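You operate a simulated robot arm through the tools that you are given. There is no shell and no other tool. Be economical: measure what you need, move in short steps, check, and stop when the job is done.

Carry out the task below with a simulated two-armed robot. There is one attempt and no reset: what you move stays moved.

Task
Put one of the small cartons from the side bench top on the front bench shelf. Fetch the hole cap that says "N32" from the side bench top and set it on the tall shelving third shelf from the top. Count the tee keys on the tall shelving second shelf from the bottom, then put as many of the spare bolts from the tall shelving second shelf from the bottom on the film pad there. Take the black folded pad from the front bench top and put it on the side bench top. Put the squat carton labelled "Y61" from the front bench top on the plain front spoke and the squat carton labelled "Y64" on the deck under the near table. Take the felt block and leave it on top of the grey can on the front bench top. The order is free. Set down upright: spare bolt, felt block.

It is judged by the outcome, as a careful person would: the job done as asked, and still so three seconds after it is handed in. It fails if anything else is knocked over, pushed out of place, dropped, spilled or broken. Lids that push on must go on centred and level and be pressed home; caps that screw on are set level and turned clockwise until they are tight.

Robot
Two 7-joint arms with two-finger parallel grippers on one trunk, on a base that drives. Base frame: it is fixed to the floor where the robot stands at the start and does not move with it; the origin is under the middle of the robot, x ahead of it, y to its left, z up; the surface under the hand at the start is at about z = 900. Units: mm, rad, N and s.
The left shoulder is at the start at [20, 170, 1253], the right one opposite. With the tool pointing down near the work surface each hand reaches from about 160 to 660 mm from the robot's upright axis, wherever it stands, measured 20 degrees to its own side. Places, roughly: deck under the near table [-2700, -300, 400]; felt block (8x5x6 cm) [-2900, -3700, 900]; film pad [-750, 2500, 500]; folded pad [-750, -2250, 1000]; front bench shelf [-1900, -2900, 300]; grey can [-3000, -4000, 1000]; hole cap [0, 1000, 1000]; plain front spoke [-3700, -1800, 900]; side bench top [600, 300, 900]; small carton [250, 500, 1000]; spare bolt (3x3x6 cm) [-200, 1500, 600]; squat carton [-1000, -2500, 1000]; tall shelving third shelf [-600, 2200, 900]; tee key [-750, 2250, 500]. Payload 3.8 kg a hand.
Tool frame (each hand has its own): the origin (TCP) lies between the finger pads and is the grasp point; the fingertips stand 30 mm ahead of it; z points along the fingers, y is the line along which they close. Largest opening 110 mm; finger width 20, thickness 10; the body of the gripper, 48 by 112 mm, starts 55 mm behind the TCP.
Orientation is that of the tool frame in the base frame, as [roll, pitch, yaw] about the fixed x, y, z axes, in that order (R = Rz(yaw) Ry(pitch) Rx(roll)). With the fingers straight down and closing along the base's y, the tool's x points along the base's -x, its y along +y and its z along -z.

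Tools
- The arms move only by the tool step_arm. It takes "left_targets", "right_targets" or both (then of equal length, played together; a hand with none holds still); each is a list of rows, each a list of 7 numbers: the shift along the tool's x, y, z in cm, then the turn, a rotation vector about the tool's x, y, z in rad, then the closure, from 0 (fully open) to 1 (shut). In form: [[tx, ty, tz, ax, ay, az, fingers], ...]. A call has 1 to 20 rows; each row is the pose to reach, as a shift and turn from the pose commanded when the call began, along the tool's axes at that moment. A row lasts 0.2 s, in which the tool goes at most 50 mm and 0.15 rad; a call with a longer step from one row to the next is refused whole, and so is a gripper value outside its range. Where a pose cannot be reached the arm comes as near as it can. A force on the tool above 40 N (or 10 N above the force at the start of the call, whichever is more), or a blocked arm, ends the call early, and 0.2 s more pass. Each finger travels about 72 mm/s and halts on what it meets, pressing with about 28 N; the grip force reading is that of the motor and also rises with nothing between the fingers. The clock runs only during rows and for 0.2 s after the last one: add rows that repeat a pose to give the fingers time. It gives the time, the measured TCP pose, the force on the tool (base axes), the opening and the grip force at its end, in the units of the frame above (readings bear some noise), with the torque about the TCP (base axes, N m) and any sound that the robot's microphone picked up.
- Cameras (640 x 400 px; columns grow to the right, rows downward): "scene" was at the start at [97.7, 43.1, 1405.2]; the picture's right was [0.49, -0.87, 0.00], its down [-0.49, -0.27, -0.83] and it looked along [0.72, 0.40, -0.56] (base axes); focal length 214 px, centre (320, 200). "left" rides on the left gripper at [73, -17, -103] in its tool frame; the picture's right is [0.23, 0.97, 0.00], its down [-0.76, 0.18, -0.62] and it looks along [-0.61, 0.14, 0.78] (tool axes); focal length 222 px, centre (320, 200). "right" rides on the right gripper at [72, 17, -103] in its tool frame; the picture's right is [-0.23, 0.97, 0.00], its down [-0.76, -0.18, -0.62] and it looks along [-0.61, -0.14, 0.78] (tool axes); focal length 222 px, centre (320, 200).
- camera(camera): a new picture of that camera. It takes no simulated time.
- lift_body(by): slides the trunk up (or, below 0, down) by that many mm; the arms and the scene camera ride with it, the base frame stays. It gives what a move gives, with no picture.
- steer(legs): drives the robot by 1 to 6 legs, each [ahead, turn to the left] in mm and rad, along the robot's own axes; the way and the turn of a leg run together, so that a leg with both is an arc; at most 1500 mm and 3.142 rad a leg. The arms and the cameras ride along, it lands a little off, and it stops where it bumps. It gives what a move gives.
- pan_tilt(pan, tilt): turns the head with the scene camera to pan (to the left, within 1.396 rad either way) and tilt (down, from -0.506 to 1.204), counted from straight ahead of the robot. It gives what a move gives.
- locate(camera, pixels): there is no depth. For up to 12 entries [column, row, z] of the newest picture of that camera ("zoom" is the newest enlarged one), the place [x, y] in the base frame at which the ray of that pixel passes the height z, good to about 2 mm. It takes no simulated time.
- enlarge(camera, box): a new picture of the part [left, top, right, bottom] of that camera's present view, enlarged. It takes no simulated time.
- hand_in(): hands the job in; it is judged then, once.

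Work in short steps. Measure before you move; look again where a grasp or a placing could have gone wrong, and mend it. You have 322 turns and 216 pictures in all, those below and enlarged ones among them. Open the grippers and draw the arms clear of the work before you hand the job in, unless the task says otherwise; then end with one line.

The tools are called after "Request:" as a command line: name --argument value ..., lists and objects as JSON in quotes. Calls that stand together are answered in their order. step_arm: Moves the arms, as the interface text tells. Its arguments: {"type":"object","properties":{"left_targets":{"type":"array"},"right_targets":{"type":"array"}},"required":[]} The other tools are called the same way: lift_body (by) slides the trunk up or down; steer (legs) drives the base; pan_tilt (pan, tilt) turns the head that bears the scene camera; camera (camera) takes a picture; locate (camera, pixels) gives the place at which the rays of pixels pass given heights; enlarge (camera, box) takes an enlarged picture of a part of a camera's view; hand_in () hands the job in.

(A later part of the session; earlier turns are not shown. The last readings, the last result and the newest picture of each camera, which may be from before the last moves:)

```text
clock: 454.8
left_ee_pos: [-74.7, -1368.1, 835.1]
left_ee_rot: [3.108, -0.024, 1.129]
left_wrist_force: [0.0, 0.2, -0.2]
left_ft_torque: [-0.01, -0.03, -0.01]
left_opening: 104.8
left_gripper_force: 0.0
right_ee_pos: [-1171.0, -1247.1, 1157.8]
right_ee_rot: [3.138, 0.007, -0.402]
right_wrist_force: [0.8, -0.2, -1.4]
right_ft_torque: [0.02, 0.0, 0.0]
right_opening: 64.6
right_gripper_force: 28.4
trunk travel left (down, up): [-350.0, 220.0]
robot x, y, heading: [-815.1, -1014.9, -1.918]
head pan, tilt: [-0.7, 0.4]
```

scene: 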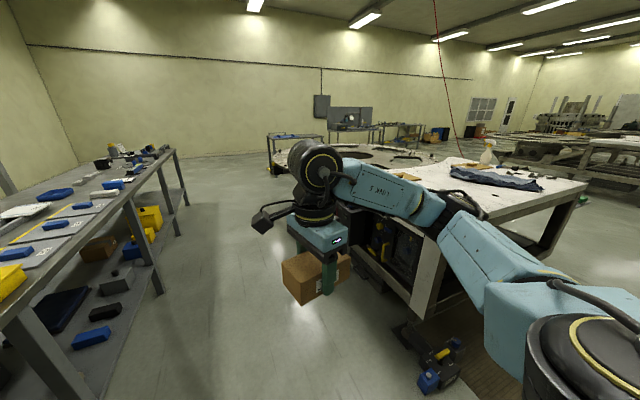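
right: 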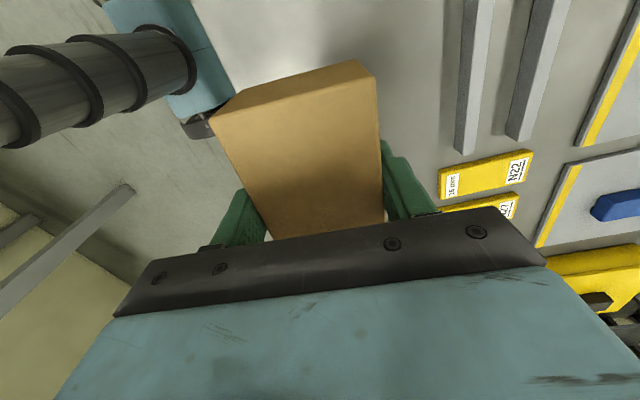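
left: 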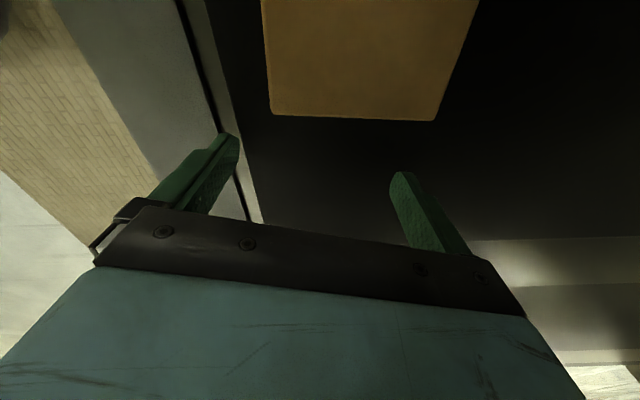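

Request:
step_arm --left_targets '[[-1, -3, -2, 0, 0, 0, 0], [-2, -6, -4, 0, 0, 0, 0], [-3, -9, -6, 0, 0, 0, 0], [-4, -12, -8, 0, 0, 0, 0], [-5, -15, -10, 0, 0, 0, 0], [-6, -18, -12, 0, 0, 0, 0], [-7, -21, -14, 0, 0, 0, 0], [-8, -24, -16, 0, 0, 0, 0], [-10, -27, -18, 0, 0, 0, 0], [-12, -30, -20, 0, 0, 0, 0], [-14, -33, -22, 0, 0, 0, 0], [-16, -36, -24, 0, 0, 0, 0], [-18, -39, -26, 0, 0, 0, 0], [-20, -42, -28, 0.03, 0, 0, 0], [-22, -45, -30, 0.03, 0, 0, 0], [-23, -48, -31, 0.03, 0, 0, 0], [-23, -51, -32, 0.03, 0, 0, 0], [-23, -53, -32, 0.03, 0, 0, 0]]'

Request:
pan_tilt --pan 0.8 --tilt 0.5

Request:
camera --camera "scene"

```text
clock: 458.6
left_ee_pos: [-664.5, -1352.6, 1131.3]
left_ee_rot: [3.135, -0.025, 1.128]
left_wrist_force: [-0.6, -0.7, -1.4]
left_ft_torque: [0.01, -0.01, -0.03]
left_opening: 109.9
left_gripper_force: 0.1
right_ee_pos: [-1172.0, -1246.7, 1158.4]
right_ee_rot: [3.138, 0.005, -0.402]
right_wrist_force: [0.2, 0.3, -1.3]
right_ft_torque: [0.02, -0.04, 0.02]
right_opening: 64.4
right_gripper_force: 27.6
trunk travel left (down, up): [-350.0, 220.0]
robot x, y, heading: [-820.8, -1018.4, -1.918]
head pan, tilt: [-0.7, 0.4]
```

```text
clock: 460.2
left_ee_pos: [-664.9, -1353.0, 1131.6]
left_ee_rot: [3.137, -0.024, 1.127]
left_wrist_force: [0.2, 0.2, 0.2]
left_ft_torque: [-0.01, 0.03, -0.01]
left_opening: 110.1
left_gripper_force: 0.1
right_ee_pos: [-1171.6, -1248.2, 1156.5]
right_ee_rot: [3.137, 0.004, -0.405]
right_wrist_force: [-0.2, 0.3, -2.3]
right_ft_torque: [0.0, -0.03, 0.04]
right_opening: 64.8
right_gripper_force: 28.2
trunk travel left (down, up): [-350.0, 220.0]
robot x, y, heading: [-821.9, -1016.1, -1.915]
head pan, tilt: [0.799, 0.499]
```

```text
71 pictures are left
```

scene: 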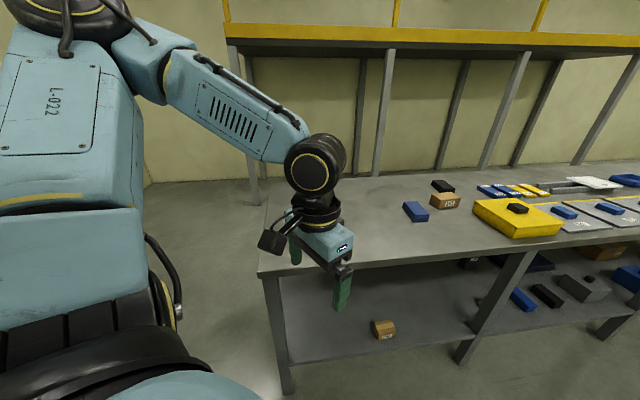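

Bench and its items look undisturbed. Now I turn along the bench and drive 2000 mm toward the ring.

Request:
steer --legs '[[0, -0.649], [1500, 0], [500, 0]]'

Request:
pan_tilt --pan -0.8 --tilt 0.4

Request:
camera --camera "scene"

```text
clock: 471.9
left_ee_pos: [-2603.0, -2434.5, 1133.0]
left_ee_rot: [3.138, -0.024, 0.448]
left_wrist_force: [0.2, 0.4, 0.0]
left_ft_torque: [-0.01, 0.01, -0.01]
left_opening: 110.1
left_gripper_force: 0.0
right_ee_pos: [-2931.1, -2033.4, 1157.8]
right_ee_rot: [3.138, 0.001, -1.083]
right_wrist_force: [-0.1, -0.5, -0.9]
right_ft_torque: [0.01, -0.02, 0.02]
right_opening: 64.7
right_gripper_force: 28.0
trunk travel left (down, up): [-350.0, 220.0]
robot x, y, heading: [-2515.3, -2073.2, -2.602]
head pan, tilt: [0.799, 0.499]
```

```text
clock: 473.6
left_ee_pos: [-2603.4, -2435.0, 1132.8]
left_ee_rot: [3.138, -0.026, 0.447]
left_wrist_force: [-0.6, -0.3, -0.2]
left_ft_torque: [0.0, 0.0, 0.0]
left_opening: 110.2
left_gripper_force: 0.1
right_ee_pos: [-2931.4, -2034.0, 1156.8]
right_ee_rot: [3.138, 0.002, -1.083]
right_wrist_force: [-0.4, 0.0, -1.4]
right_ft_torque: [0.01, -0.02, -0.01]
right_opening: 64.5
right_gripper_force: 28.4
trunk travel left (down, up): [-350.0, 220.0]
robot x, y, heading: [-2511.5, -2080.2, -2.603]
head pan, tilt: [-0.799, 0.4]
```

```text
70 pictures are left
```

scene: 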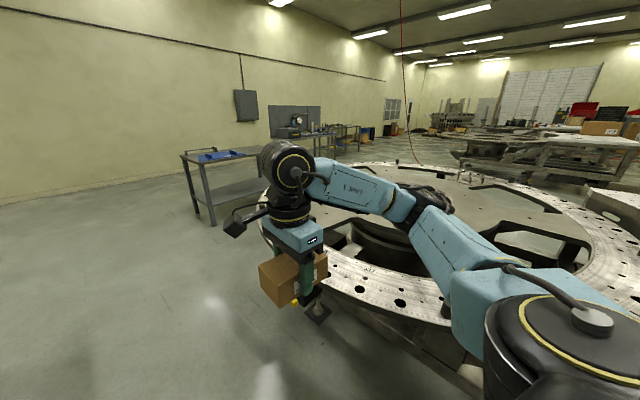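

The arm blocks the view. I go 450 mm further and turn right to face the ring.

Request:
steer --legs '[[450, 0], [0, -1.54]]'

Request:
pan_tilt --pan 0.0 --tilt 0.45

Request:
camera --camera "scene"

```text
clock: 480.0
left_ee_pos: [-3252.2, -2223.5, 1132.8]
left_ee_rot: [3.138, -0.025, -1.1]
left_wrist_force: [-0.1, 0.2, -0.2]
left_ft_torque: [-0.01, 0.0, -0.03]
left_opening: 109.9
left_gripper_force: 0.0
right_ee_pos: [-2858.0, -1886.7, 1157.6]
right_ee_rot: [3.137, 0.003, -2.633]
right_wrist_force: [-0.3, -0.4, -2.1]
right_ft_torque: [0.01, 0.03, -0.01]
right_opening: 64.5
right_gripper_force: 28.2
trunk travel left (down, up): [-350.0, 220.0]
robot x, y, heading: [-2892.2, -2306.6, 2.135]
head pan, tilt: [-0.799, 0.4]
```

```text
clock: 481.2
left_ee_pos: [-3251.0, -2223.3, 1132.6]
left_ee_rot: [3.137, -0.025, -1.102]
left_wrist_force: [-0.4, -0.3, -0.1]
left_ft_torque: [0.01, -0.01, -0.02]
left_opening: 110.1
left_gripper_force: 0.1
right_ee_pos: [-2857.0, -1886.2, 1157.8]
right_ee_rot: [3.138, 0.003, -2.633]
right_wrist_force: [0.5, 0.5, -2.1]
right_ft_torque: [0.0, 0.01, 0.01]
right_opening: 64.4
right_gripper_force: 27.6
trunk travel left (down, up): [-350.0, 220.0]
robot x, y, heading: [-2892.4, -2304.5, 2.137]
head pan, tilt: [0.0, 0.45]
```

```text
69 pictures are left
```

scene: 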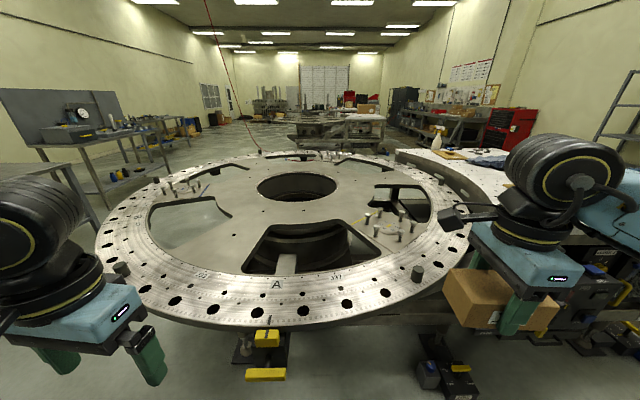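

The wheel's spokes: the front-right one (395,225) carries pins; the front-left (225,240) is plain. I locate it.

Request:
locate --camera "scene" --pixels '[[230, 240, 880], [230, 240, 900], [230, 240, 920], [240, 220, 900], [215, 250, 900], [297, 190, 900], [275, 325, 900], [250, 250, 900], [195, 240, 900]]'

Request:
enlarge --camera "scene" --box '[90, 160, 350, 330]'

```text
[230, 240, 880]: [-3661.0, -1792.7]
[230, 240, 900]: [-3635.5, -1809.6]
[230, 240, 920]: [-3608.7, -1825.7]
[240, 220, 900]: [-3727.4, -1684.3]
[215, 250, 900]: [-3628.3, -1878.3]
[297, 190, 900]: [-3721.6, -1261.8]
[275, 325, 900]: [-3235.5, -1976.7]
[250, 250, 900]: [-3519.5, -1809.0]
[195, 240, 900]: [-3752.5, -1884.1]
```

```text
2.35 times, centred on (220, 245) of scene
```

zoom: 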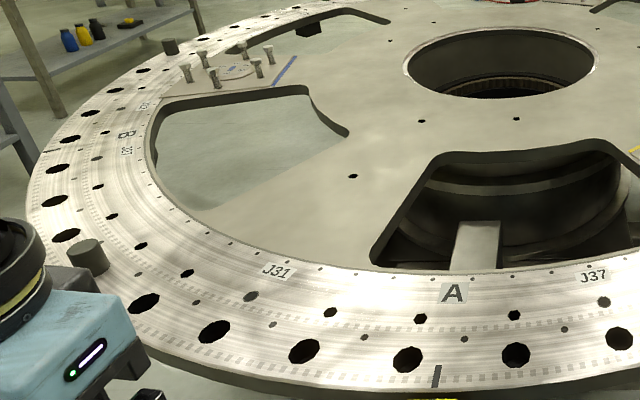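

The spoke's plain area is around (-3640,-1815), ~560 mm from the hub. I check the yellow jack (265,372) that sticks out, before moving round to the left.

Request:
locate --camera "scene" --pixels '[[265, 378, 600], [265, 378, 750], [245, 375, 600], [285, 378, 600], [213, 243, 900], [430, 380, 300]]'

Request:
pan_tilt --pan 0.95 --tilt 0.6

Request:
camera --camera "scene"

```text
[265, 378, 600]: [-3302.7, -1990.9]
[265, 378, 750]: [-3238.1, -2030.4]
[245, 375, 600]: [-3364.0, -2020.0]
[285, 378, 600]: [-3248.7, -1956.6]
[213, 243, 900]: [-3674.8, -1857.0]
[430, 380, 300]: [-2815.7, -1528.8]
```

```text
clock: 482.4
left_ee_pos: [-3251.6, -2224.1, 1132.6]
left_ee_rot: [3.139, -0.024, -1.103]
left_wrist_force: [-0.1, -0.7, 0.1]
left_ft_torque: [-0.01, 0.01, 0.02]
left_opening: 109.9
left_gripper_force: 0.0
right_ee_pos: [-2858.5, -1888.6, 1159.1]
right_ee_rot: [3.139, 0.003, -2.633]
right_wrist_force: [-0.2, 0.0, -1.8]
right_ft_torque: [-0.02, 0.0, 0.02]
right_opening: 64.6
right_gripper_force: 27.4
trunk travel left (down, up): [-350.0, 220.0]
robot x, y, heading: [-2894.1, -2311.5, 2.141]
head pan, tilt: [0.949, 0.6]
```

```text
67 pictures are left
```

scene: 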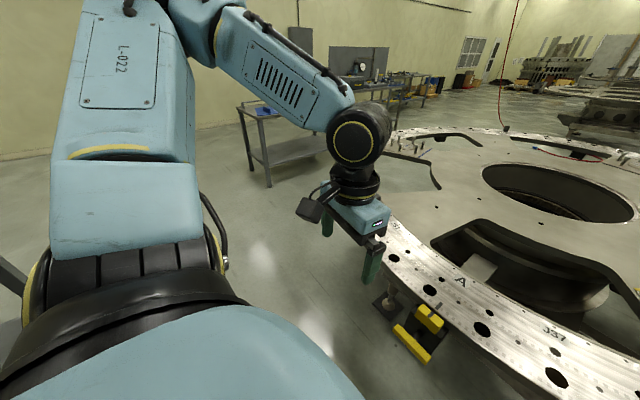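

Floor on the left is clear. I drive to about (-3668,-2447) and face the hub.

Request:
steer --legs '[[0, 1.185], [789, 0], [0, -1.608]]'

Request:
pan_tilt --pan -0.1 --tilt 0.65

Request:
camera --camera "scene"

```text
clock: 493.6
left_ee_pos: [-3973.2, -2247.5, 1133.0]
left_ee_rot: [3.139, -0.025, -1.502]
left_wrist_force: [-0.6, -0.5, 0.3]
left_ft_torque: [0.0, 0.02, 0.0]
left_opening: 109.9
left_gripper_force: 0.0
right_ee_pos: [-3477.9, -2091.9, 1158.0]
right_ee_rot: [3.138, 0.005, -3.034]
right_wrist_force: [0.0, 0.2, -1.5]
right_ft_torque: [0.03, 0.03, -0.03]
right_opening: 64.8
right_gripper_force: 28.2
trunk travel left (down, up): [-350.0, 220.0]
robot x, y, heading: [-3676.0, -2460.9, 1.732]
head pan, tilt: [0.949, 0.6]
```

```text
clock: 494.9
left_ee_pos: [-3971.9, -2246.9, 1133.5]
left_ee_rot: [3.138, -0.024, -1.502]
left_wrist_force: [0.6, 0.2, 0.7]
left_ft_torque: [0.01, 0.02, 0.0]
left_opening: 110.1
left_gripper_force: 0.1
right_ee_pos: [-3478.2, -2091.5, 1158.0]
right_ee_rot: [3.137, 0.003, -3.033]
right_wrist_force: [0.7, -0.8, -0.8]
right_ft_torque: [0.01, 0.01, 0.04]
right_opening: 64.6
right_gripper_force: 28.1
trunk travel left (down, up): [-350.0, 220.0]
robot x, y, heading: [-3677.1, -2466.9, 1.736]
head pan, tilt: [-0.099, 0.649]
```

```text
66 pictures are left
```

scene: 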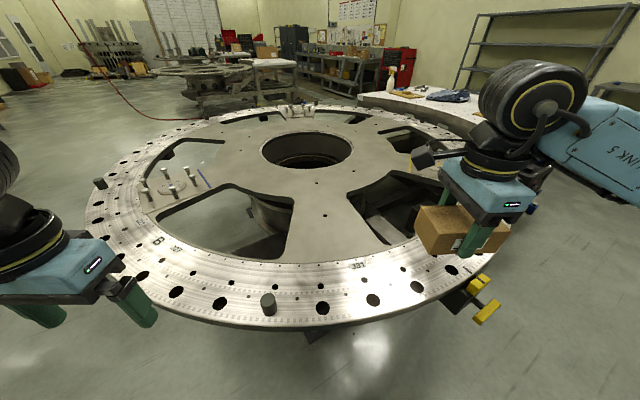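

The plain spoke is now right in front at (325,222). I triangulate the wheel height with the small hole at (323,216).

Request:
enlarge --camera "scene" --box '[230, 150, 430, 290]'

Request:
locate --camera "scene" --pixels '[[323, 216, 880], [323, 216, 900], [323, 216, 920], [325, 228, 900], [290, 255, 900], [365, 245, 900], [292, 205, 900], [350, 195, 900], [268, 310, 900]]'

```text
2.86 times, centred on (330, 220) of scene
```

zoom: 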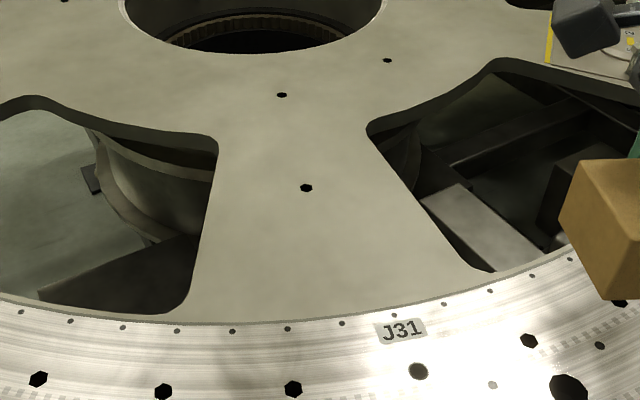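

```text
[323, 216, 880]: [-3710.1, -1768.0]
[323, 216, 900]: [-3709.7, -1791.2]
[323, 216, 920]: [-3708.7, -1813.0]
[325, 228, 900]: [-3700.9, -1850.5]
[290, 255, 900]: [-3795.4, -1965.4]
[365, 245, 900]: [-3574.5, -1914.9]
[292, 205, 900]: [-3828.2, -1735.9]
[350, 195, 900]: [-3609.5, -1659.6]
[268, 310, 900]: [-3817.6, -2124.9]
```

Wheel top is at ≈860 mm. I locate a target in the middle of the plain spoke at that height.

Request:
locate --camera "zoom" --pixels '[[308, 235, 860], [306, 188, 860], [205, 240, 860], [425, 235, 860], [308, 320, 860], [255, 52, 860]]'

Request:
steer --legs '[[40, 0]]'

```text
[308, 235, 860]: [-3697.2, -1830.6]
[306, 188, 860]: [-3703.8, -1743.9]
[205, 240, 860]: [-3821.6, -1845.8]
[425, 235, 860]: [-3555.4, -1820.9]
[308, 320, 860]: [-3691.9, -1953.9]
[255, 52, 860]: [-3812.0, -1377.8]
```

```text
clock: 495.8
left_ee_pos: [-3977.8, -2206.4, 1131.7]
left_ee_rot: [3.138, -0.026, -1.501]
left_wrist_force: [-0.1, -0.2, -0.3]
left_ft_torque: [-0.02, -0.02, 0.01]
left_opening: 110.0
left_gripper_force: 0.1
right_ee_pos: [-3484.9, -2050.8, 1158.2]
right_ee_rot: [3.138, 0.003, -3.036]
right_wrist_force: [0.4, 0.6, -2.1]
right_ft_torque: [-0.09, 0.0, 0.0]
right_opening: 64.6
right_gripper_force: 27.8
trunk travel left (down, up): [-350.0, 220.0]
robot x, y, heading: [-3681.8, -2425.6, 1.734]
head pan, tilt: [-0.099, 0.649]
```

Target (-3690,-1835) is 584 ahead, 88 right. I move the right hand over it, then lower to just above.

Request:
step_arm --right_targets '[[2.3, 3, 0, 0, 0, 0, 1], [4.6, 6, 0, 0, 0, 0, 1], [6.9, 9, 0, 0, 0, 0, 1], [9.2, 12, 0, 0, 0, 0, 1], [11.5, 15, 0, 0, 0, 0, 1], [13.8, 18, 1, 0, 0, 0, 1], [16, 21, 3, 0, 0, 0, 1], [18.1, 23.6, 6, 0, 0, 0, 1], [18.1, 23.6, 10, 0, 0, 0, 1], [18.1, 23.6, 14, 0, 0, 0, 1], [18.1, 23.6, 18, 0, 0, 0, 1]]'

Request:
camera --camera "right"

Request:
camera --camera "scene"

```text
clock: 498.2
left_ee_pos: [-3979.3, -2206.9, 1133.4]
left_ee_rot: [3.138, -0.024, -1.502]
left_wrist_force: [0.8, 0.7, -0.1]
left_ft_torque: [-0.02, 0.04, -0.01]
left_opening: 109.9
left_gripper_force: 0.0
right_ee_pos: [-3687.4, -1837.0, 976.9]
right_ee_rot: [3.138, 0.003, -3.034]
right_wrist_force: [0.3, 0.4, -1.7]
right_ft_torque: [0.0, 0.01, 0.01]
right_opening: 64.8
right_gripper_force: 28.0
trunk travel left (down, up): [-350.0, 220.0]
robot x, y, heading: [-3680.7, -2423.1, 1.735]
head pan, tilt: [-0.099, 0.649]
```

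```text
64 pictures are left
```

right: 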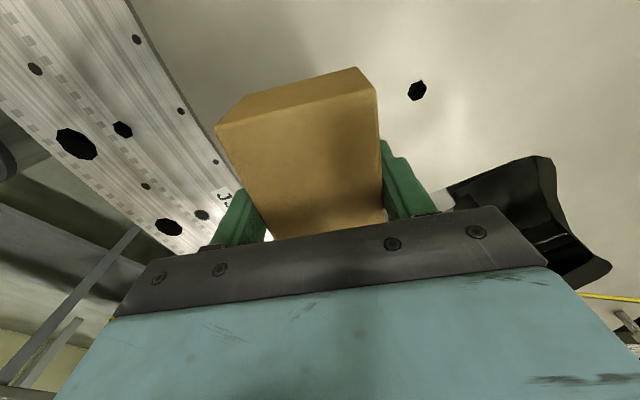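

```text
63 pictures are left
```

scene: 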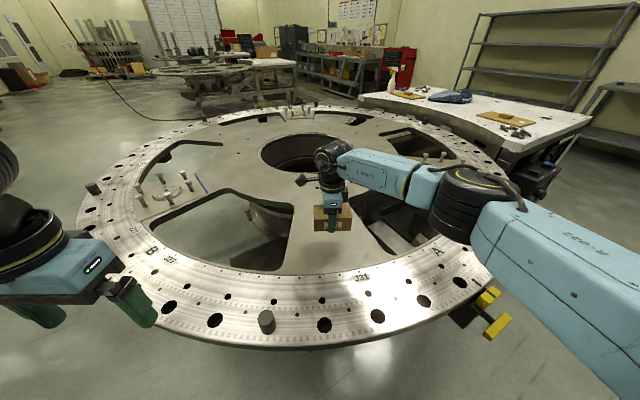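

Right over the spoke. I lower to ~905 and then creep.

Request:
step_arm --right_targets '[[0, 0, 3, 0, 0, 0, 1], [0, 0, 6, 0, 0, 0, 1], [0, 0, 7, 0, 0, 0, 1]]'

Request:
step_arm --right_targets '[[0, 0, 0.4, 0, 0, 0, 1], [0, 0, 0.8, 0, 0, 0, 1]]'

Request:
step_arm --right_targets '[[0, 0, 0.3, 0, 0, 0, 1], [0, 0, 0.6, 0, 0, 0, 1]]'

```text
clock: 499.0
left_ee_pos: [-3978.1, -2207.6, 1133.1]
left_ee_rot: [3.138, -0.026, -1.504]
left_wrist_force: [-0.2, 0.1, -0.1]
left_ft_torque: [0.03, -0.01, -0.02]
left_opening: 110.2
left_gripper_force: 0.1
right_ee_pos: [-3688.4, -1834.7, 908.6]
right_ee_rot: [3.139, 0.005, -3.032]
right_wrist_force: [0.1, 0.3, -1.3]
right_ft_torque: [0.0, 0.01, -0.01]
right_opening: 64.9
right_gripper_force: 28.2
trunk travel left (down, up): [-350.0, 220.0]
robot x, y, heading: [-3682.0, -2423.7, 1.735]
head pan, tilt: [-0.099, 0.649]
```

```text
clock: 499.6
left_ee_pos: [-3977.9, -2206.6, 1132.9]
left_ee_rot: [3.139, -0.024, -1.502]
left_wrist_force: [0.7, -0.4, -0.1]
left_ft_torque: [0.01, 0.0, 0.03]
left_opening: 110.3
left_gripper_force: 0.0
right_ee_pos: [-3688.6, -1835.5, 900.0]
right_ee_rot: [3.138, 0.003, -3.034]
right_wrist_force: [0.8, 0.0, -2.4]
right_ft_torque: [0.03, 0.0, 0.01]
right_opening: 64.7
right_gripper_force: 28.4
trunk travel left (down, up): [-350.0, 220.0]
robot x, y, heading: [-3679.3, -2422.6, 1.731]
head pan, tilt: [-0.099, 0.649]
```

```text
clock: 500.2
left_ee_pos: [-3978.4, -2208.7, 1133.2]
left_ee_rot: [3.139, -0.025, -1.502]
left_wrist_force: [-0.4, 0.0, 0.6]
left_ft_torque: [0.0, 0.0, -0.01]
left_opening: 110.0
left_gripper_force: 0.0
right_ee_pos: [-3689.5, -1834.6, 894.0]
right_ee_rot: [3.137, 0.001, -3.036]
right_wrist_force: [0.3, -0.6, -0.6]
right_ft_torque: [-0.05, -0.04, 0.04]
right_opening: 64.8
right_gripper_force: 28.3
trunk travel left (down, up): [-350.0, 220.0]
robot x, y, heading: [-3682.3, -2426.0, 1.733]
head pan, tilt: [-0.099, 0.649]
```

Still free at 894; a few more millimetres.

Request:
step_arm --right_targets '[[0, 0, 0.3, 0, 0, 0, 1], [0, 0, 0.5, 0, 0, 0, 1]]'

Request:
step_arm --right_targets '[[0, 0, 0.2, 0, 0, 0, 1], [0, 0, 0.4, 0, 0, 0, 1]]'

```text
clock: 500.8
left_ee_pos: [-3978.7, -2208.9, 1133.4]
left_ee_rot: [3.139, -0.022, -1.502]
left_wrist_force: [-0.3, 0.6, 0.4]
left_ft_torque: [-0.03, 0.01, 0.01]
left_opening: 110.1
left_gripper_force: 0.0
right_ee_pos: [-3689.4, -1835.5, 892.6]
right_ee_rot: [3.133, 0.001, -3.034]
right_wrist_force: [3.6, 0.2, 24.0]
right_ft_torque: [-0.8, -0.13, 0.02]
right_opening: 64.6
right_gripper_force: 28.2
trunk travel left (down, up): [-350.0, 220.0]
robot x, y, heading: [-3682.1, -2427.4, 1.734]
head pan, tilt: [-0.099, 0.649]
```

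```text
clock: 501.4
left_ee_pos: [-3977.3, -2209.5, 1132.9]
left_ee_rot: [3.138, -0.022, -1.505]
left_wrist_force: [-0.5, -0.1, 0.6]
left_ft_torque: [-0.01, 0.02, -0.02]
left_opening: 110.2
left_gripper_force: 0.1
right_ee_pos: [-3688.5, -1834.8, 891.2]
right_ee_rot: [3.135, 0.002, -3.034]
right_wrist_force: [3.3, -9.7, 15.3]
right_ft_torque: [-0.83, -0.49, -0.01]
right_opening: 64.8
right_gripper_force: 27.6
trunk travel left (down, up): [-350.0, 220.0]
robot x, y, heading: [-3682.0, -2422.0, 1.736]
head pan, tilt: [-0.099, 0.649]
stopped in row 2 (right hand): the force on the tool passed its limit at 41 N (the readings are from after the stop); the commanded pose is now the measured one
```

Contact. I open and rise.

Request:
step_arm --right_targets '[[0, 0, -0.1, 0, 0, 0, 0.4], [0, 0, -0.1, 0, 0, 0, 0.2], [0, 0, -0.1, 0, 0, 0, 0.15], [0, 0, -4, 0, 0, 0, 0.15], [0, 0, -8, 0, 0, 0, 0.15], [0, 0, -12, 0, 0, 0, 0.15], [0, 0, -16, 0, 0, 0, 0.15]]'

Request:
enlarge --camera "scene" --box '[230, 130, 430, 290]'

```text
clock: 503.0
left_ee_pos: [-3978.7, -2207.1, 1132.9]
left_ee_rot: [3.137, -0.024, -1.503]
left_wrist_force: [-0.9, 0.3, 1.1]
left_ft_torque: [0.0, -0.01, -0.02]
left_opening: 109.8
left_gripper_force: 0.1
right_ee_pos: [-3691.9, -1834.3, 1050.9]
right_ee_rot: [3.133, 0.002, -3.033]
right_wrist_force: [-0.6, 0.7, 0.0]
right_ft_torque: [-0.01, 0.03, 0.02]
right_opening: 93.4
right_gripper_force: 0.0
trunk travel left (down, up): [-350.0, 220.0]
robot x, y, heading: [-3680.3, -2424.9, 1.73]
head pan, tilt: [-0.099, 0.649]
```

```text
2.50 times, centred on (330, 210) of scene
```

zoom: 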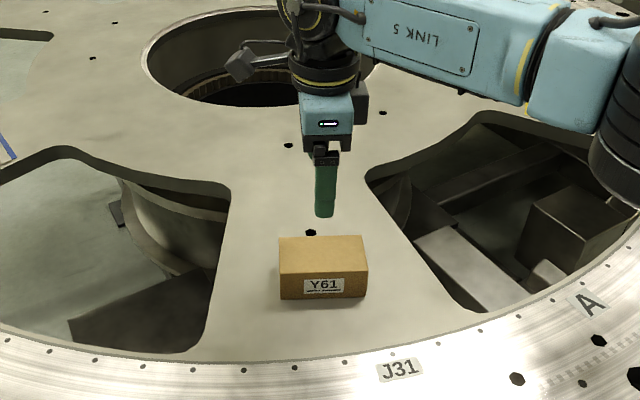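

Y61 rests on the plain spoke. I retract the right hand.

Request:
step_arm --right_targets '[[-1, -3, -3, 0, 0, 0, 0.15], [-2.5, -6.5, -4, 0, 0, 0, 0.15], [-5, -10, -5, 0, 0, 0, 0.1], [-7.5, -13.5, -6, 0, 0, 0, 0], [-10, -17, -7, 0, 0, 0, 0], [-12.5, -20.5, -8, 0, 0, 0, 0], [-15, -24, -8, 0, 0, 0, 0]]'

```text
clock: 504.6
left_ee_pos: [-3978.7, -2207.5, 1134.1]
left_ee_rot: [3.135, -0.023, -1.502]
left_wrist_force: [0.2, -0.9, 0.1]
left_ft_torque: [0.05, 0.01, -0.02]
left_opening: 109.8
left_gripper_force: 0.0
right_ee_pos: [-3512.7, -2058.1, 1128.6]
right_ee_rot: [3.132, 0.002, -3.034]
right_wrist_force: [-0.4, -0.2, 0.1]
right_ft_torque: [0.01, 0.03, 0.03]
right_opening: 109.9
right_gripper_force: 0.1
trunk travel left (down, up): [-350.0, 220.0]
robot x, y, heading: [-3677.6, -2424.1, 1.733]
head pan, tilt: [-0.099, 0.649]
```

Now for the black pad: I drive back around the bench's right end to its rear side.

Request:
steer --legs '[[0, 2.322], [1139, 0], [0, 1.228], [1500, 0], [250, 0], [0, 1.575]]'

```text
clock: 531.5
left_ee_pos: [-3394.3, -4497.4, 1132.7]
left_ee_rot: [3.138, -0.025, -2.671]
left_wrist_force: [-0.6, -0.2, -0.5]
left_ft_torque: [-0.01, 0.01, -0.01]
left_opening: 110.1
left_gripper_force: 0.0
right_ee_pos: [-3075.0, -4863.8, 1127.6]
right_ee_rot: [3.133, 0.002, 2.081]
right_wrist_force: [0.0, -0.3, -0.6]
right_ft_torque: [0.0, 0.0, 0.01]
right_opening: 109.7
right_gripper_force: 0.0
trunk travel left (down, up): [-350.0, 220.0]
robot x, y, heading: [-3479.7, -4854.8, 0.567]
head pan, tilt: [-0.099, 0.649]
```

Request:
steer --legs '[[0, 0.03], [1500, 0], [1500, 0], [630, 0], [0, 1.551]]'

Request:
pan_tilt --pan 0.1 --tilt 0.65

Request:
camera --camera "scene"

```text
clock: 553.3
left_ee_pos: [-824.0, -2686.8, 1132.4]
left_ee_rot: [3.139, -0.024, -1.095]
left_wrist_force: [-0.4, 0.2, 0.0]
left_ft_torque: [0.02, 0.02, -0.05]
left_opening: 109.8
left_gripper_force: 0.1
right_ee_pos: [-456.4, -2364.8, 1128.1]
right_ee_rot: [3.132, 0.002, -2.624]
right_wrist_force: [-0.4, -0.2, -0.6]
right_ft_torque: [0.0, 0.03, -0.02]
right_opening: 109.8
right_gripper_force: 0.1
trunk travel left (down, up): [-350.0, 220.0]
robot x, y, heading: [-461.8, -2769.2, 2.148]
head pan, tilt: [-0.099, 0.649]
```

```text
clock: 554.1
left_ee_pos: [-822.7, -2687.2, 1133.2]
left_ee_rot: [3.137, -0.024, -1.093]
left_wrist_force: [0.1, -0.1, 0.1]
left_ft_torque: [0.0, 0.0, 0.04]
left_opening: 110.1
left_gripper_force: 0.1
right_ee_pos: [-457.1, -2365.3, 1129.0]
right_ee_rot: [3.131, 0.002, -2.625]
right_wrist_force: [-0.2, -1.6, -0.3]
right_ft_torque: [0.01, -0.02, 0.01]
right_opening: 110.0
right_gripper_force: 0.0
trunk travel left (down, up): [-350.0, 220.0]
robot x, y, heading: [-463.7, -2763.9, 2.141]
head pan, tilt: [0.099, 0.649]
```

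```text
61 pictures are left
```

scene: 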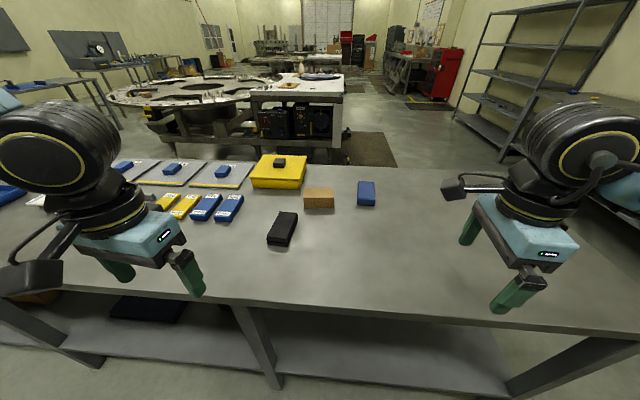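

Black pad at (283,229). I zoom and locate it precisely.

Request:
enlarge --camera "scene" --box '[240, 190, 340, 260]'

```text
5.71 times, centred on (290, 225) of scene
```

zoom: 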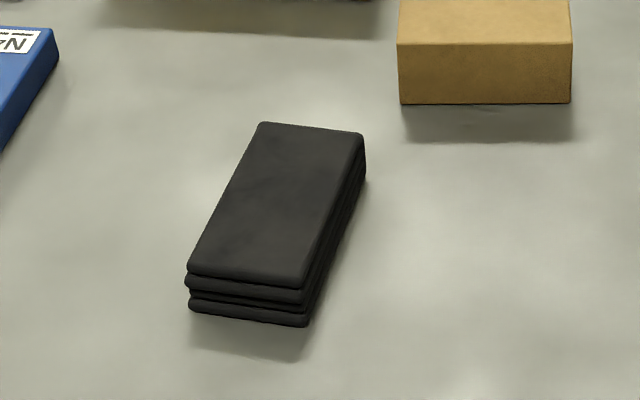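

Request:
locate --camera "zoom" --pixels '[[188, 308, 900], [308, 325, 900], [188, 272, 930], [308, 288, 930], [363, 134, 930], [263, 123, 930], [366, 175, 900]]'

```text
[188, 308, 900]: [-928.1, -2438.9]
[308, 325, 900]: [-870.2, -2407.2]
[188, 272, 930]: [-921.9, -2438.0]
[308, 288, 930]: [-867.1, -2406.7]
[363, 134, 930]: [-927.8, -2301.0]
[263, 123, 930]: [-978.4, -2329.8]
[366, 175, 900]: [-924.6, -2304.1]
```

Pad centre (-924,-2369), 62 mm wide, ~30 high. I move the left hand above it.

Request:
step_arm --left_targets '[[-3.7, -0.6, 0, 0, 0, 0, 0.1], [-7.3, -1.2, 0, 0, -0.01, -0.01, 0.1], [-11, -1.9, 0, 0, -0.024, -0.02, 0.1], [-14.6, -2.5, 1, 0, -0.024, -0.035, 0.1], [-18.3, -3.1, 3, 0, -0.024, -0.035, 0.1], [-22, -3.7, 5, 0, -0.024, -0.035, 0.1], [-25.6, -4.4, 7, 0, -0.024, -0.035, 0.1], [-29.3, -5, 9, 0, -0.024, -0.035, 0.1], [-32.9, -5.6, 11, 0, -0.024, -0.035, 0.1], [-32.9, -5.6, 13.3, 0, -0.024, -0.035, 0.1]]'

Request:
camera --camera "left"

```text
clock: 556.3
left_ee_pos: [-932.6, -2469.2, 1037.3]
left_ee_rot: [3.139, 0.003, -1.059]
left_wrist_force: [0.3, -0.3, 0.5]
left_ft_torque: [-0.02, 0.0, 0.01]
left_opening: 98.9
left_gripper_force: 0.0
left hand out of reach, approached as far as the arm can: row 7, 8, 9, 10
right_ee_pos: [-456.8, -2365.5, 1128.2]
right_ee_rot: [3.133, 0.002, -2.625]
right_wrist_force: [0.9, 0.2, -0.3]
right_ft_torque: [0.03, 0.02, 0.0]
right_opening: 110.1
right_gripper_force: 0.1
trunk travel left (down, up): [-350.0, 220.0]
robot x, y, heading: [-462.5, -2769.0, 2.143]
head pan, tilt: [0.099, 0.649]
```

```text
59 pictures are left
```

left: 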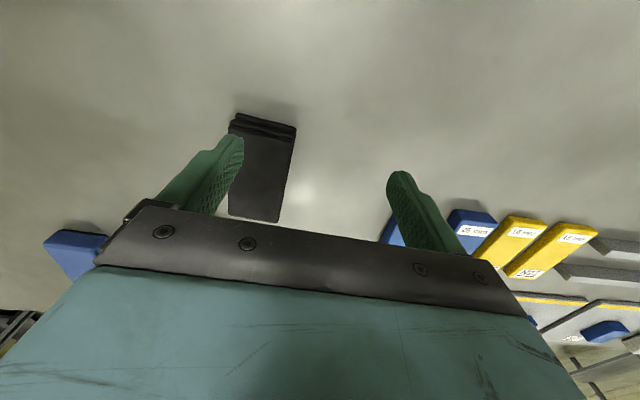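

The left arm is posture-limited again; I raise it to ~1250, move over the pad there, and come down.

Request:
step_arm --left_targets '[[0, 0, -4.5, 0, 0, 0, 0.1], [0, 0, -9, 0, 0, 0, 0.1], [0, 0, -13.5, 0, 0, 0, 0.1], [0, 0, -18, 0, 0, 0, 0.1], [0, 0, -22, 0, 0, 0, 0.1], [-3, -1.3, -23, 0, 0, 0, 0.1], [-6, -2.7, -23, 0, 0, 0, 0.1], [-8.3, -4.1, -23, 0, 0, 0, 0.1]]'

```text
clock: 558.1
left_ee_pos: [-934.7, -2455.0, 1258.0]
left_ee_rot: [3.136, -0.001, -1.059]
left_wrist_force: [0.3, -0.1, 0.3]
left_ft_torque: [0.0, 0.01, -0.03]
left_opening: 99.1
left_gripper_force: 0.1
left hand out of reach, approached as far as the arm can: row 6, 7, 8
right_ee_pos: [-457.4, -2366.0, 1128.6]
right_ee_rot: [3.132, 0.002, -2.626]
right_wrist_force: [0.9, 0.6, 0.1]
right_ft_torque: [0.0, -0.03, 0.01]
right_opening: 110.0
right_gripper_force: 0.0
trunk travel left (down, up): [-350.0, 220.0]
robot x, y, heading: [-468.4, -2768.6, 2.14]
head pan, tilt: [0.099, 0.649]
```

The left arm won't extend further; I'll use the right hand instead. I tuck the left, restore the right tool's yaw, and shift the base 300 mm.

Request:
step_arm --left_targets '[[3, 1, 2, 0, 0, 0, 0.1], [6, 2, 4, 0, 0, 0, 0.1], [9, 3, 6, 0, 0, 0, 0.1], [12, 4, 8, 0, 0, 0, 0.1], [15, 5, 9, 0, 0, 0, 0.1], [18, 5, 9, 0, 0, 0, 0.1], [18, 5, 9, 0, 0, 0, 0.1], [18, 5, 9, 0, 0, 0, 0.1], [18, 5, 9, 0, 0, 0, 0.1], [18, 5, 9, 0, 0, 0, 0.1], [18, 5, 9, 0, 0, 0, 0.1]]' --right_targets '[[0, 0, 0, 0, 0, -0.145, 0.1], [0, 0, 0, 0, 0, -0.29, 0.1], [0, 0, 0, 0, 0, -0.435, 0.1], [0, 0, 0, 0, 0, -0.58, 0.1], [0, 0, 0, 0, 0, -0.725, 0.1], [0, 0, 0, 0, 0, -0.87, 0.1], [0, 0, 0, 0, 0, -1.015, 0.1], [0, 0, 0, 0, 0, -1.16, 0.1], [0, 0, 0, 0, 0, -1.305, 0.1], [0, 0, 0, 0, 0, -1.45, 0.1], [0, 0, 0, 0, 0, -1.595, 0.1]]'

```text
clock: 560.5
left_ee_pos: [-887.2, -2636.2, 1165.4]
left_ee_rot: [3.137, 0.0, -1.059]
left_wrist_force: [0.0, -0.4, 0.1]
left_ft_torque: [-0.03, 0.0, 0.0]
left_opening: 98.9
left_gripper_force: 0.1
right_ee_pos: [-456.5, -2365.1, 1128.2]
right_ee_rot: [-3.14, 0.008, -1.029]
right_wrist_force: [0.0, 0.6, 0.0]
right_ft_torque: [0.0, 0.04, 0.0]
right_opening: 99.2
right_gripper_force: 0.1
trunk travel left (down, up): [-350.0, 220.0]
robot x, y, heading: [-463.0, -2765.1, 2.141]
head pan, tilt: [0.099, 0.649]
```

Request:
steer --legs '[[0, 1.571], [300, 0], [0, -1.571]]'

```text
clock: 570.1
left_ee_pos: [-1139.9, -2809.6, 1166.1]
left_ee_rot: [3.137, 0.0, -1.037]
left_wrist_force: [0.4, 0.5, 0.2]
left_ft_torque: [0.04, -0.01, -0.02]
left_opening: 98.9
left_gripper_force: 0.1
right_ee_pos: [-715.0, -2527.2, 1128.2]
right_ee_rot: [-3.141, 0.009, -1.008]
right_wrist_force: [-0.1, 0.4, -0.2]
right_ft_torque: [0.0, -0.01, -0.01]
right_opening: 98.9
right_gripper_force: 0.0
trunk travel left (down, up): [-350.0, 220.0]
robot x, y, heading: [-716.6, -2932.0, 2.162]
head pan, tilt: [0.099, 0.649]
```

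Pad is now 583 ahead, 141 right. I move the right hand above it.

Request:
step_arm --right_targets '[[-3.5, 1.3, 0, 0, 0, 0.01, 0.1], [-7, 2.6, 0, 0, 0, 0.02, 0.1], [-10.5, 4, 0, 0, 0, 0.03, 0.1], [-14, 5.3, 2, 0, 0, 0.04, 0.1], [-17.5, 6.6, 4, 0, 0, 0.05, 0.1], [-21, 7.9, 7, 0, 0, 0.05, 0.1], [-24.5, 9.2, 10, 0, 0, 0.05, 0.1], [-24.5, 9.2, 12.8, 0, 0, 0.05, 0.1]]'

Request:
camera --camera "right"

```text
clock: 571.9
left_ee_pos: [-1139.9, -2807.5, 1165.6]
left_ee_rot: [3.137, 0.0, -1.04]
left_wrist_force: [-0.6, -0.5, -0.2]
left_ft_torque: [-0.02, -0.01, -0.01]
left_opening: 99.3
left_gripper_force: 0.0
right_ee_pos: [-922.8, -2366.7, 999.5]
right_ee_rot: [-3.14, 0.01, -1.057]
right_wrist_force: [-0.3, 0.3, -0.3]
right_ft_torque: [0.0, 0.0, 0.03]
right_opening: 99.1
right_gripper_force: 0.1
trunk travel left (down, up): [-350.0, 220.0]
robot x, y, heading: [-711.6, -2927.1, 2.164]
head pan, tilt: [0.099, 0.649]
```

```text
58 pictures are left
```

right: 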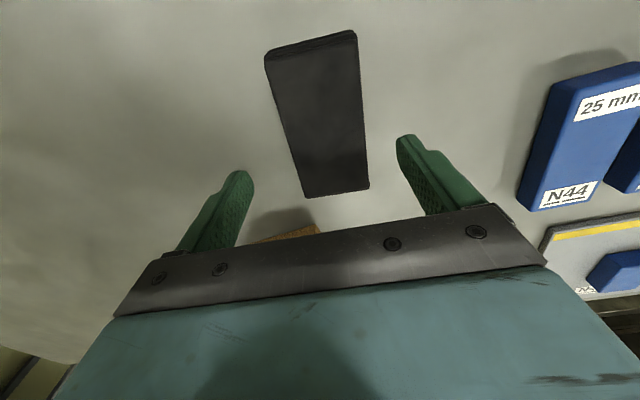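

Aligned with the pad. I lower to 932, close and lift.

Request:
step_arm --right_targets '[[0, 0, 3, 0, 0, 0, 0.1], [0, 0, 6.7, 0, 0, 0, 0.1], [0, 0, 6.7, 0, 0, 0, 0.5], [0, 0, 6.7, 0, 0, 0, 1], [0, 0, 6.7, 0, 0, 0, 1], [0, 0, 6.7, 0, 0, 0, 1], [0, 0, 3, 0, 0, 0, 1], [0, 0, -1.5, 0, 0, 0, 1], [0, 0, -6, 0, 0, 0, 1], [0, 0, -10, 0, 0, 0, 1], [0, 0, -13, 0, 0, 0, 1]]'

Request:
camera --camera "right"

```text
clock: 574.3
left_ee_pos: [-1140.5, -2808.7, 1164.7]
left_ee_rot: [3.136, 0.001, -1.04]
left_wrist_force: [0.0, -0.9, -0.6]
left_ft_torque: [0.03, 0.0, -0.02]
left_opening: 98.7
left_gripper_force: 0.1
right_ee_pos: [-926.6, -2367.4, 1133.8]
right_ee_rot: [-3.14, 0.009, -1.059]
right_wrist_force: [-0.2, -0.1, -1.0]
right_ft_torque: [0.02, 0.03, 0.0]
right_opening: 65.4
right_gripper_force: 27.7
trunk travel left (down, up): [-350.0, 220.0]
robot x, y, heading: [-714.3, -2929.6, 2.162]
head pan, tilt: [0.099, 0.649]
```

```text
57 pictures are left
```

right: 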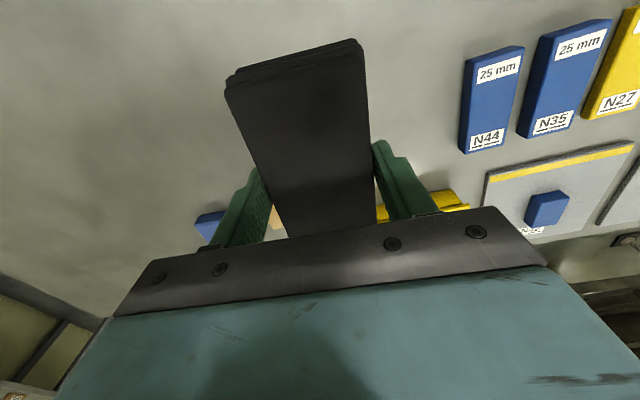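

Pad held. I tuck it and drive around the left end toward the side bench.

Request:
step_arm --right_targets '[[3.5, -1.5, -1, 0, 0, 0, 1], [7, -3, -2, 0, 0, 0, 1], [10.5, -4.5, -2, 0, 0, 0, 1], [14, -6, -2, 0, 0, 0, 1], [17.5, -7.5, -2, 0, 0, 0, 1], [21, -9, -2, 0, 0, 0, 1]]'

Request:
steer --legs '[[0, -1.585], [1500, 0], [0, 1.296]]'

Request:
pan_tilt --pan 0.0 --tilt 0.3

Request:
camera --camera "scene"

```text
clock: 575.7
left_ee_pos: [-1139.3, -2807.8, 1164.8]
left_ee_rot: [3.136, 0.0, -1.038]
left_wrist_force: [-1.5, -0.3, 0.4]
left_ft_torque: [0.03, -0.02, 0.0]
left_opening: 99.2
left_gripper_force: 0.0
right_ee_pos: [-740.2, -2508.2, 1150.7]
right_ee_rot: [-3.14, 0.009, -1.059]
right_wrist_force: [0.2, 0.2, -1.1]
right_ft_torque: [-0.02, 0.01, 0.01]
right_opening: 65.3
right_gripper_force: 27.9
trunk travel left (down, up): [-350.0, 220.0]
robot x, y, heading: [-713.4, -2929.6, 2.16]
head pan, tilt: [0.099, 0.649]
```

```text
clock: 590.0
left_ee_pos: [114.2, -1901.8, 1164.8]
left_ee_rot: [3.138, -0.001, -1.295]
left_wrist_force: [-0.7, 1.4, -0.4]
left_ft_torque: [-0.02, 0.02, 0.0]
left_opening: 99.2
left_gripper_force: 0.1
right_ee_pos: [576.4, -1713.2, 1151.0]
right_ee_rot: [-3.141, 0.009, -1.313]
right_wrist_force: [-0.5, 0.0, 0.3]
right_ft_torque: [-0.01, 0.02, 0.01]
right_opening: 65.2
right_gripper_force: 27.8
trunk travel left (down, up): [-350.0, 220.0]
robot x, y, heading: [494.5, -2130.1, 1.909]
head pan, tilt: [0.099, 0.649]
```

```text
clock: 590.9
left_ee_pos: [113.9, -1901.5, 1165.7]
left_ee_rot: [3.136, 0.001, -1.296]
left_wrist_force: [-0.7, -0.1, 0.8]
left_ft_torque: [0.0, 0.0, -0.01]
left_opening: 99.0
left_gripper_force: 0.1
right_ee_pos: [577.7, -1712.1, 1150.6]
right_ee_rot: [-3.14, 0.007, -1.314]
right_wrist_force: [-0.4, -0.4, 0.8]
right_ft_torque: [0.01, -0.03, 0.02]
right_opening: 65.5
right_gripper_force: 27.7
trunk travel left (down, up): [-350.0, 220.0]
robot x, y, heading: [498.2, -2126.8, 1.904]
head pan, tilt: [0.0, 0.3]
```

```text
56 pictures are left
```

scene: 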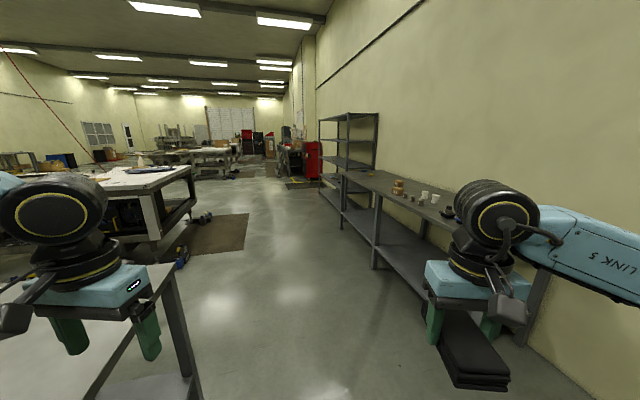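

Path is clear. I drive on to the side bench and turn to face it.

Request:
steer --legs '[[0, -0.049], [1500, 0], [1040, 0], [0, -1.2875]]'

Request:
pan_tilt --pan 0.0 --tilt 0.65

Request:
camera --camera "scene"

```text
clock: 607.1
left_ee_pos: [-137.4, 774.2, 1165.3]
left_ee_rot: [3.137, -0.001, -2.636]
left_wrist_force: [-0.4, 0.4, -0.1]
left_ft_torque: [0.0, -0.04, 0.02]
left_opening: 98.8
left_gripper_force: 0.1
right_ee_pos: [151.2, 369.0, 1150.4]
right_ee_rot: [-3.139, 0.009, -2.658]
right_wrist_force: [-0.4, -0.5, -0.8]
right_ft_torque: [0.01, -0.01, 0.03]
right_opening: 65.4
right_gripper_force: 27.9
trunk travel left (down, up): [-350.0, 220.0]
robot x, y, heading: [-273.2, 347.4, 0.565]
head pan, tilt: [0.0, 0.3]
```

```text
clock: 608.0
left_ee_pos: [-137.4, 776.1, 1164.5]
left_ee_rot: [3.138, 0.0, -2.636]
left_wrist_force: [0.0, -0.1, -0.1]
left_ft_torque: [-0.01, -0.01, 0.02]
left_opening: 99.1
left_gripper_force: 0.1
right_ee_pos: [153.0, 368.2, 1150.2]
right_ee_rot: [-3.14, 0.01, -2.657]
right_wrist_force: [-0.3, 1.5, -1.0]
right_ft_torque: [0.02, -0.02, -0.01]
right_opening: 65.6
right_gripper_force: 28.3
trunk travel left (down, up): [-350.0, 220.0]
robot x, y, heading: [-274.0, 354.2, 0.566]
head pan, tilt: [0.0, 0.649]
```

```text
55 pictures are left
```

scene: 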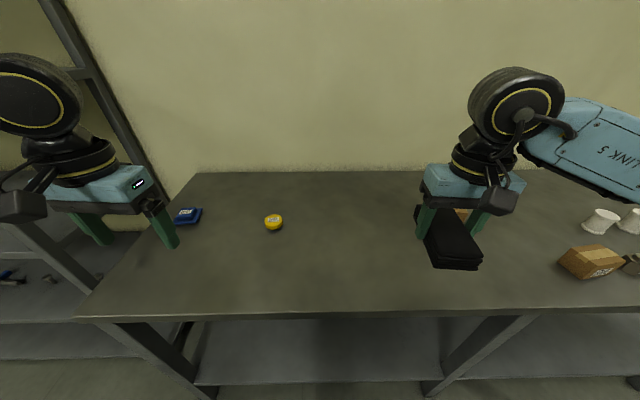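

I place the pad on the free area around (185,509): moving the right hand there and lowering to ~945.

Request:
step_arm --right_targets '[[-3, 3.5, 0, 0, 0, 0, 1], [-6, 7, 1, 0, 0, 0, 1], [-9.4, 11, 2, 0, 0, 0, 1], [-9.4, 11, 6, 0, 0, 0, 1], [-9.4, 11, 10, 0, 0, 0, 1], [-9.4, 11, 14, 0, 0, 0, 1], [-9.4, 11, 18, 0, 0, 0, 1], [-9.4, 11, 20.5, 0, 0, 0, 1]]'

Request:
camera --camera "scene"

```text
refused: row 3 steps farther than a row can; nothing moved
```

```text
54 pictures are left
```

scene: 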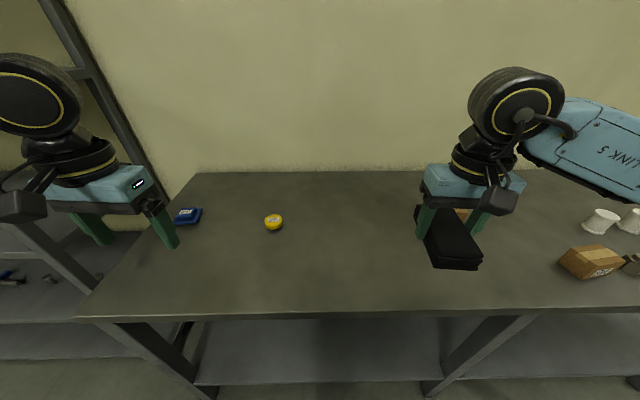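

A row was slightly too long; I resend with smaller steps.

Request:
step_arm --right_targets '[[-2.4, 2.8, 0, 0, 0, 0, 1], [-4.8, 5.6, 0, 0, 0, 0, 1], [-7.2, 8.4, 0, 0, 0, 0, 1], [-9.4, 11, 1, 0, 0, 0, 1], [-9.4, 11, 5, 0, 0, 0, 1], [-9.4, 11, 9, 0, 0, 0, 1], [-9.4, 11, 13, 0, 0, 0, 1], [-9.4, 11, 17, 0, 0, 0, 1], [-9.4, 11, 20.3, 0, 0, 0, 1]]'

Request:
camera --camera "right"

```text
clock: 610.0
left_ee_pos: [-136.2, 775.6, 1164.7]
left_ee_rot: [3.136, -0.001, -2.634]
left_wrist_force: [0.2, 0.2, 0.8]
left_ft_torque: [0.02, -0.01, 0.02]
left_opening: 99.0
left_gripper_force: 0.1
right_ee_pos: [186.6, 509.6, 947.1]
right_ee_rot: [-3.14, 0.009, -2.656]
right_wrist_force: [-1.1, 0.0, -0.3]
right_ft_torque: [0.01, -0.03, -0.05]
right_opening: 65.3
right_gripper_force: 28.3
trunk travel left (down, up): [-350.0, 220.0]
robot x, y, heading: [-269.5, 350.7, 0.569]
head pan, tilt: [0.0, 0.649]
```

```text
53 pictures are left
```

right: 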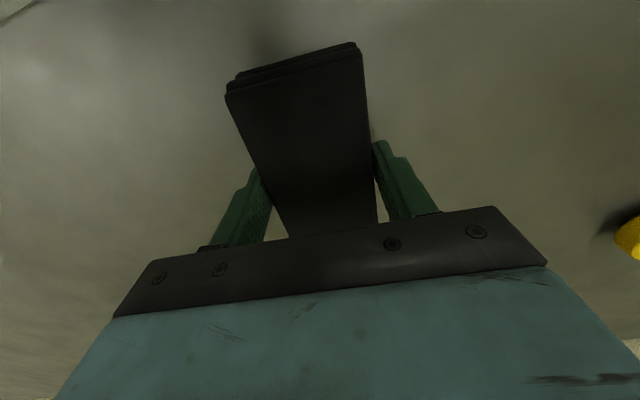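

I lower the last ~14 mm in steps.

Request:
step_arm --right_targets '[[0, 0, 0.5, 0, 0, 0, 1], [0, 0, 1.0, 0, 0, 0, 1]]'

Request:
step_arm --right_targets '[[0, 0, 0.3, 0, 0, 0, 1], [0, 0, 0.5, 0, 0, 0, 1]]'

```text
clock: 610.6
left_ee_pos: [-137.2, 773.7, 1164.9]
left_ee_rot: [3.137, 0.0, -2.636]
left_wrist_force: [-1.3, -0.2, 0.0]
left_ft_torque: [0.0, -0.01, 0.03]
left_opening: 99.0
left_gripper_force: 0.0
right_ee_pos: [185.8, 510.7, 937.6]
right_ee_rot: [-3.138, 0.009, -2.657]
right_wrist_force: [-1.0, 0.9, -0.5]
right_ft_torque: [0.0, 0.01, -0.01]
right_opening: 65.4
right_gripper_force: 28.3
trunk travel left (down, up): [-350.0, 220.0]
robot x, y, heading: [-268.6, 350.1, 0.563]
head pan, tilt: [0.0, 0.649]
```

```text
clock: 611.2
left_ee_pos: [-138.0, 773.9, 1166.1]
left_ee_rot: [3.136, -0.001, -2.635]
left_wrist_force: [0.0, 0.6, 0.2]
left_ft_torque: [0.01, 0.0, 0.0]
left_opening: 99.1
left_gripper_force: 0.0
right_ee_pos: [186.0, 510.7, 934.7]
right_ee_rot: [-3.141, 0.011, -2.657]
right_wrist_force: [-0.3, -1.8, 13.3]
right_ft_torque: [-0.32, 0.53, 0.08]
right_opening: 65.4
right_gripper_force: 28.3
trunk travel left (down, up): [-350.0, 220.0]
robot x, y, heading: [-269.5, 351.9, 0.572]
head pan, tilt: [0.0, 0.649]
```

Contact (13 N). I open and rise clear.

Request:
step_arm --right_targets '[[0, 0, 0, 0, 0, 0, 0.4], [0, 0, 0, 0, 0, 0, 0.2], [0, 0, 0, 0, 0, 0, 0.1], [0, 0, -4, 0, 0, 0, 0.1], [0, 0, -8, 0, 0, 0, 0.1], [0, 0, -12, 0, 0, 0, 0.1], [3, -3, -16, 0, 0, 0, 0.1], [6, -6, -18, 0, 0, 0, 0.1], [9, -9, -20, 0, 0, 0, 0.1]]'

Request:
camera --camera "scene"

```text
refused: row 7 steps farther than a row can; nothing moved
```

```text
52 pictures are left
```

scene: 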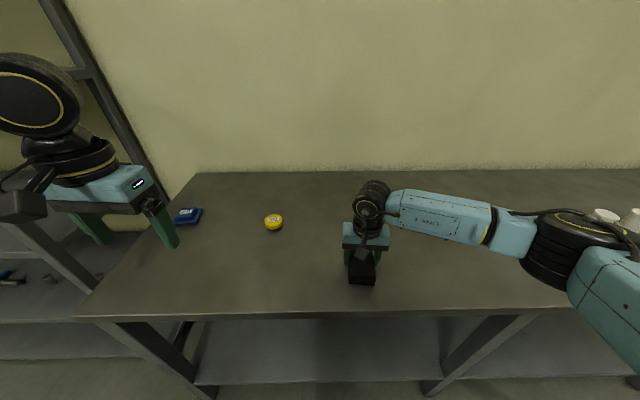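

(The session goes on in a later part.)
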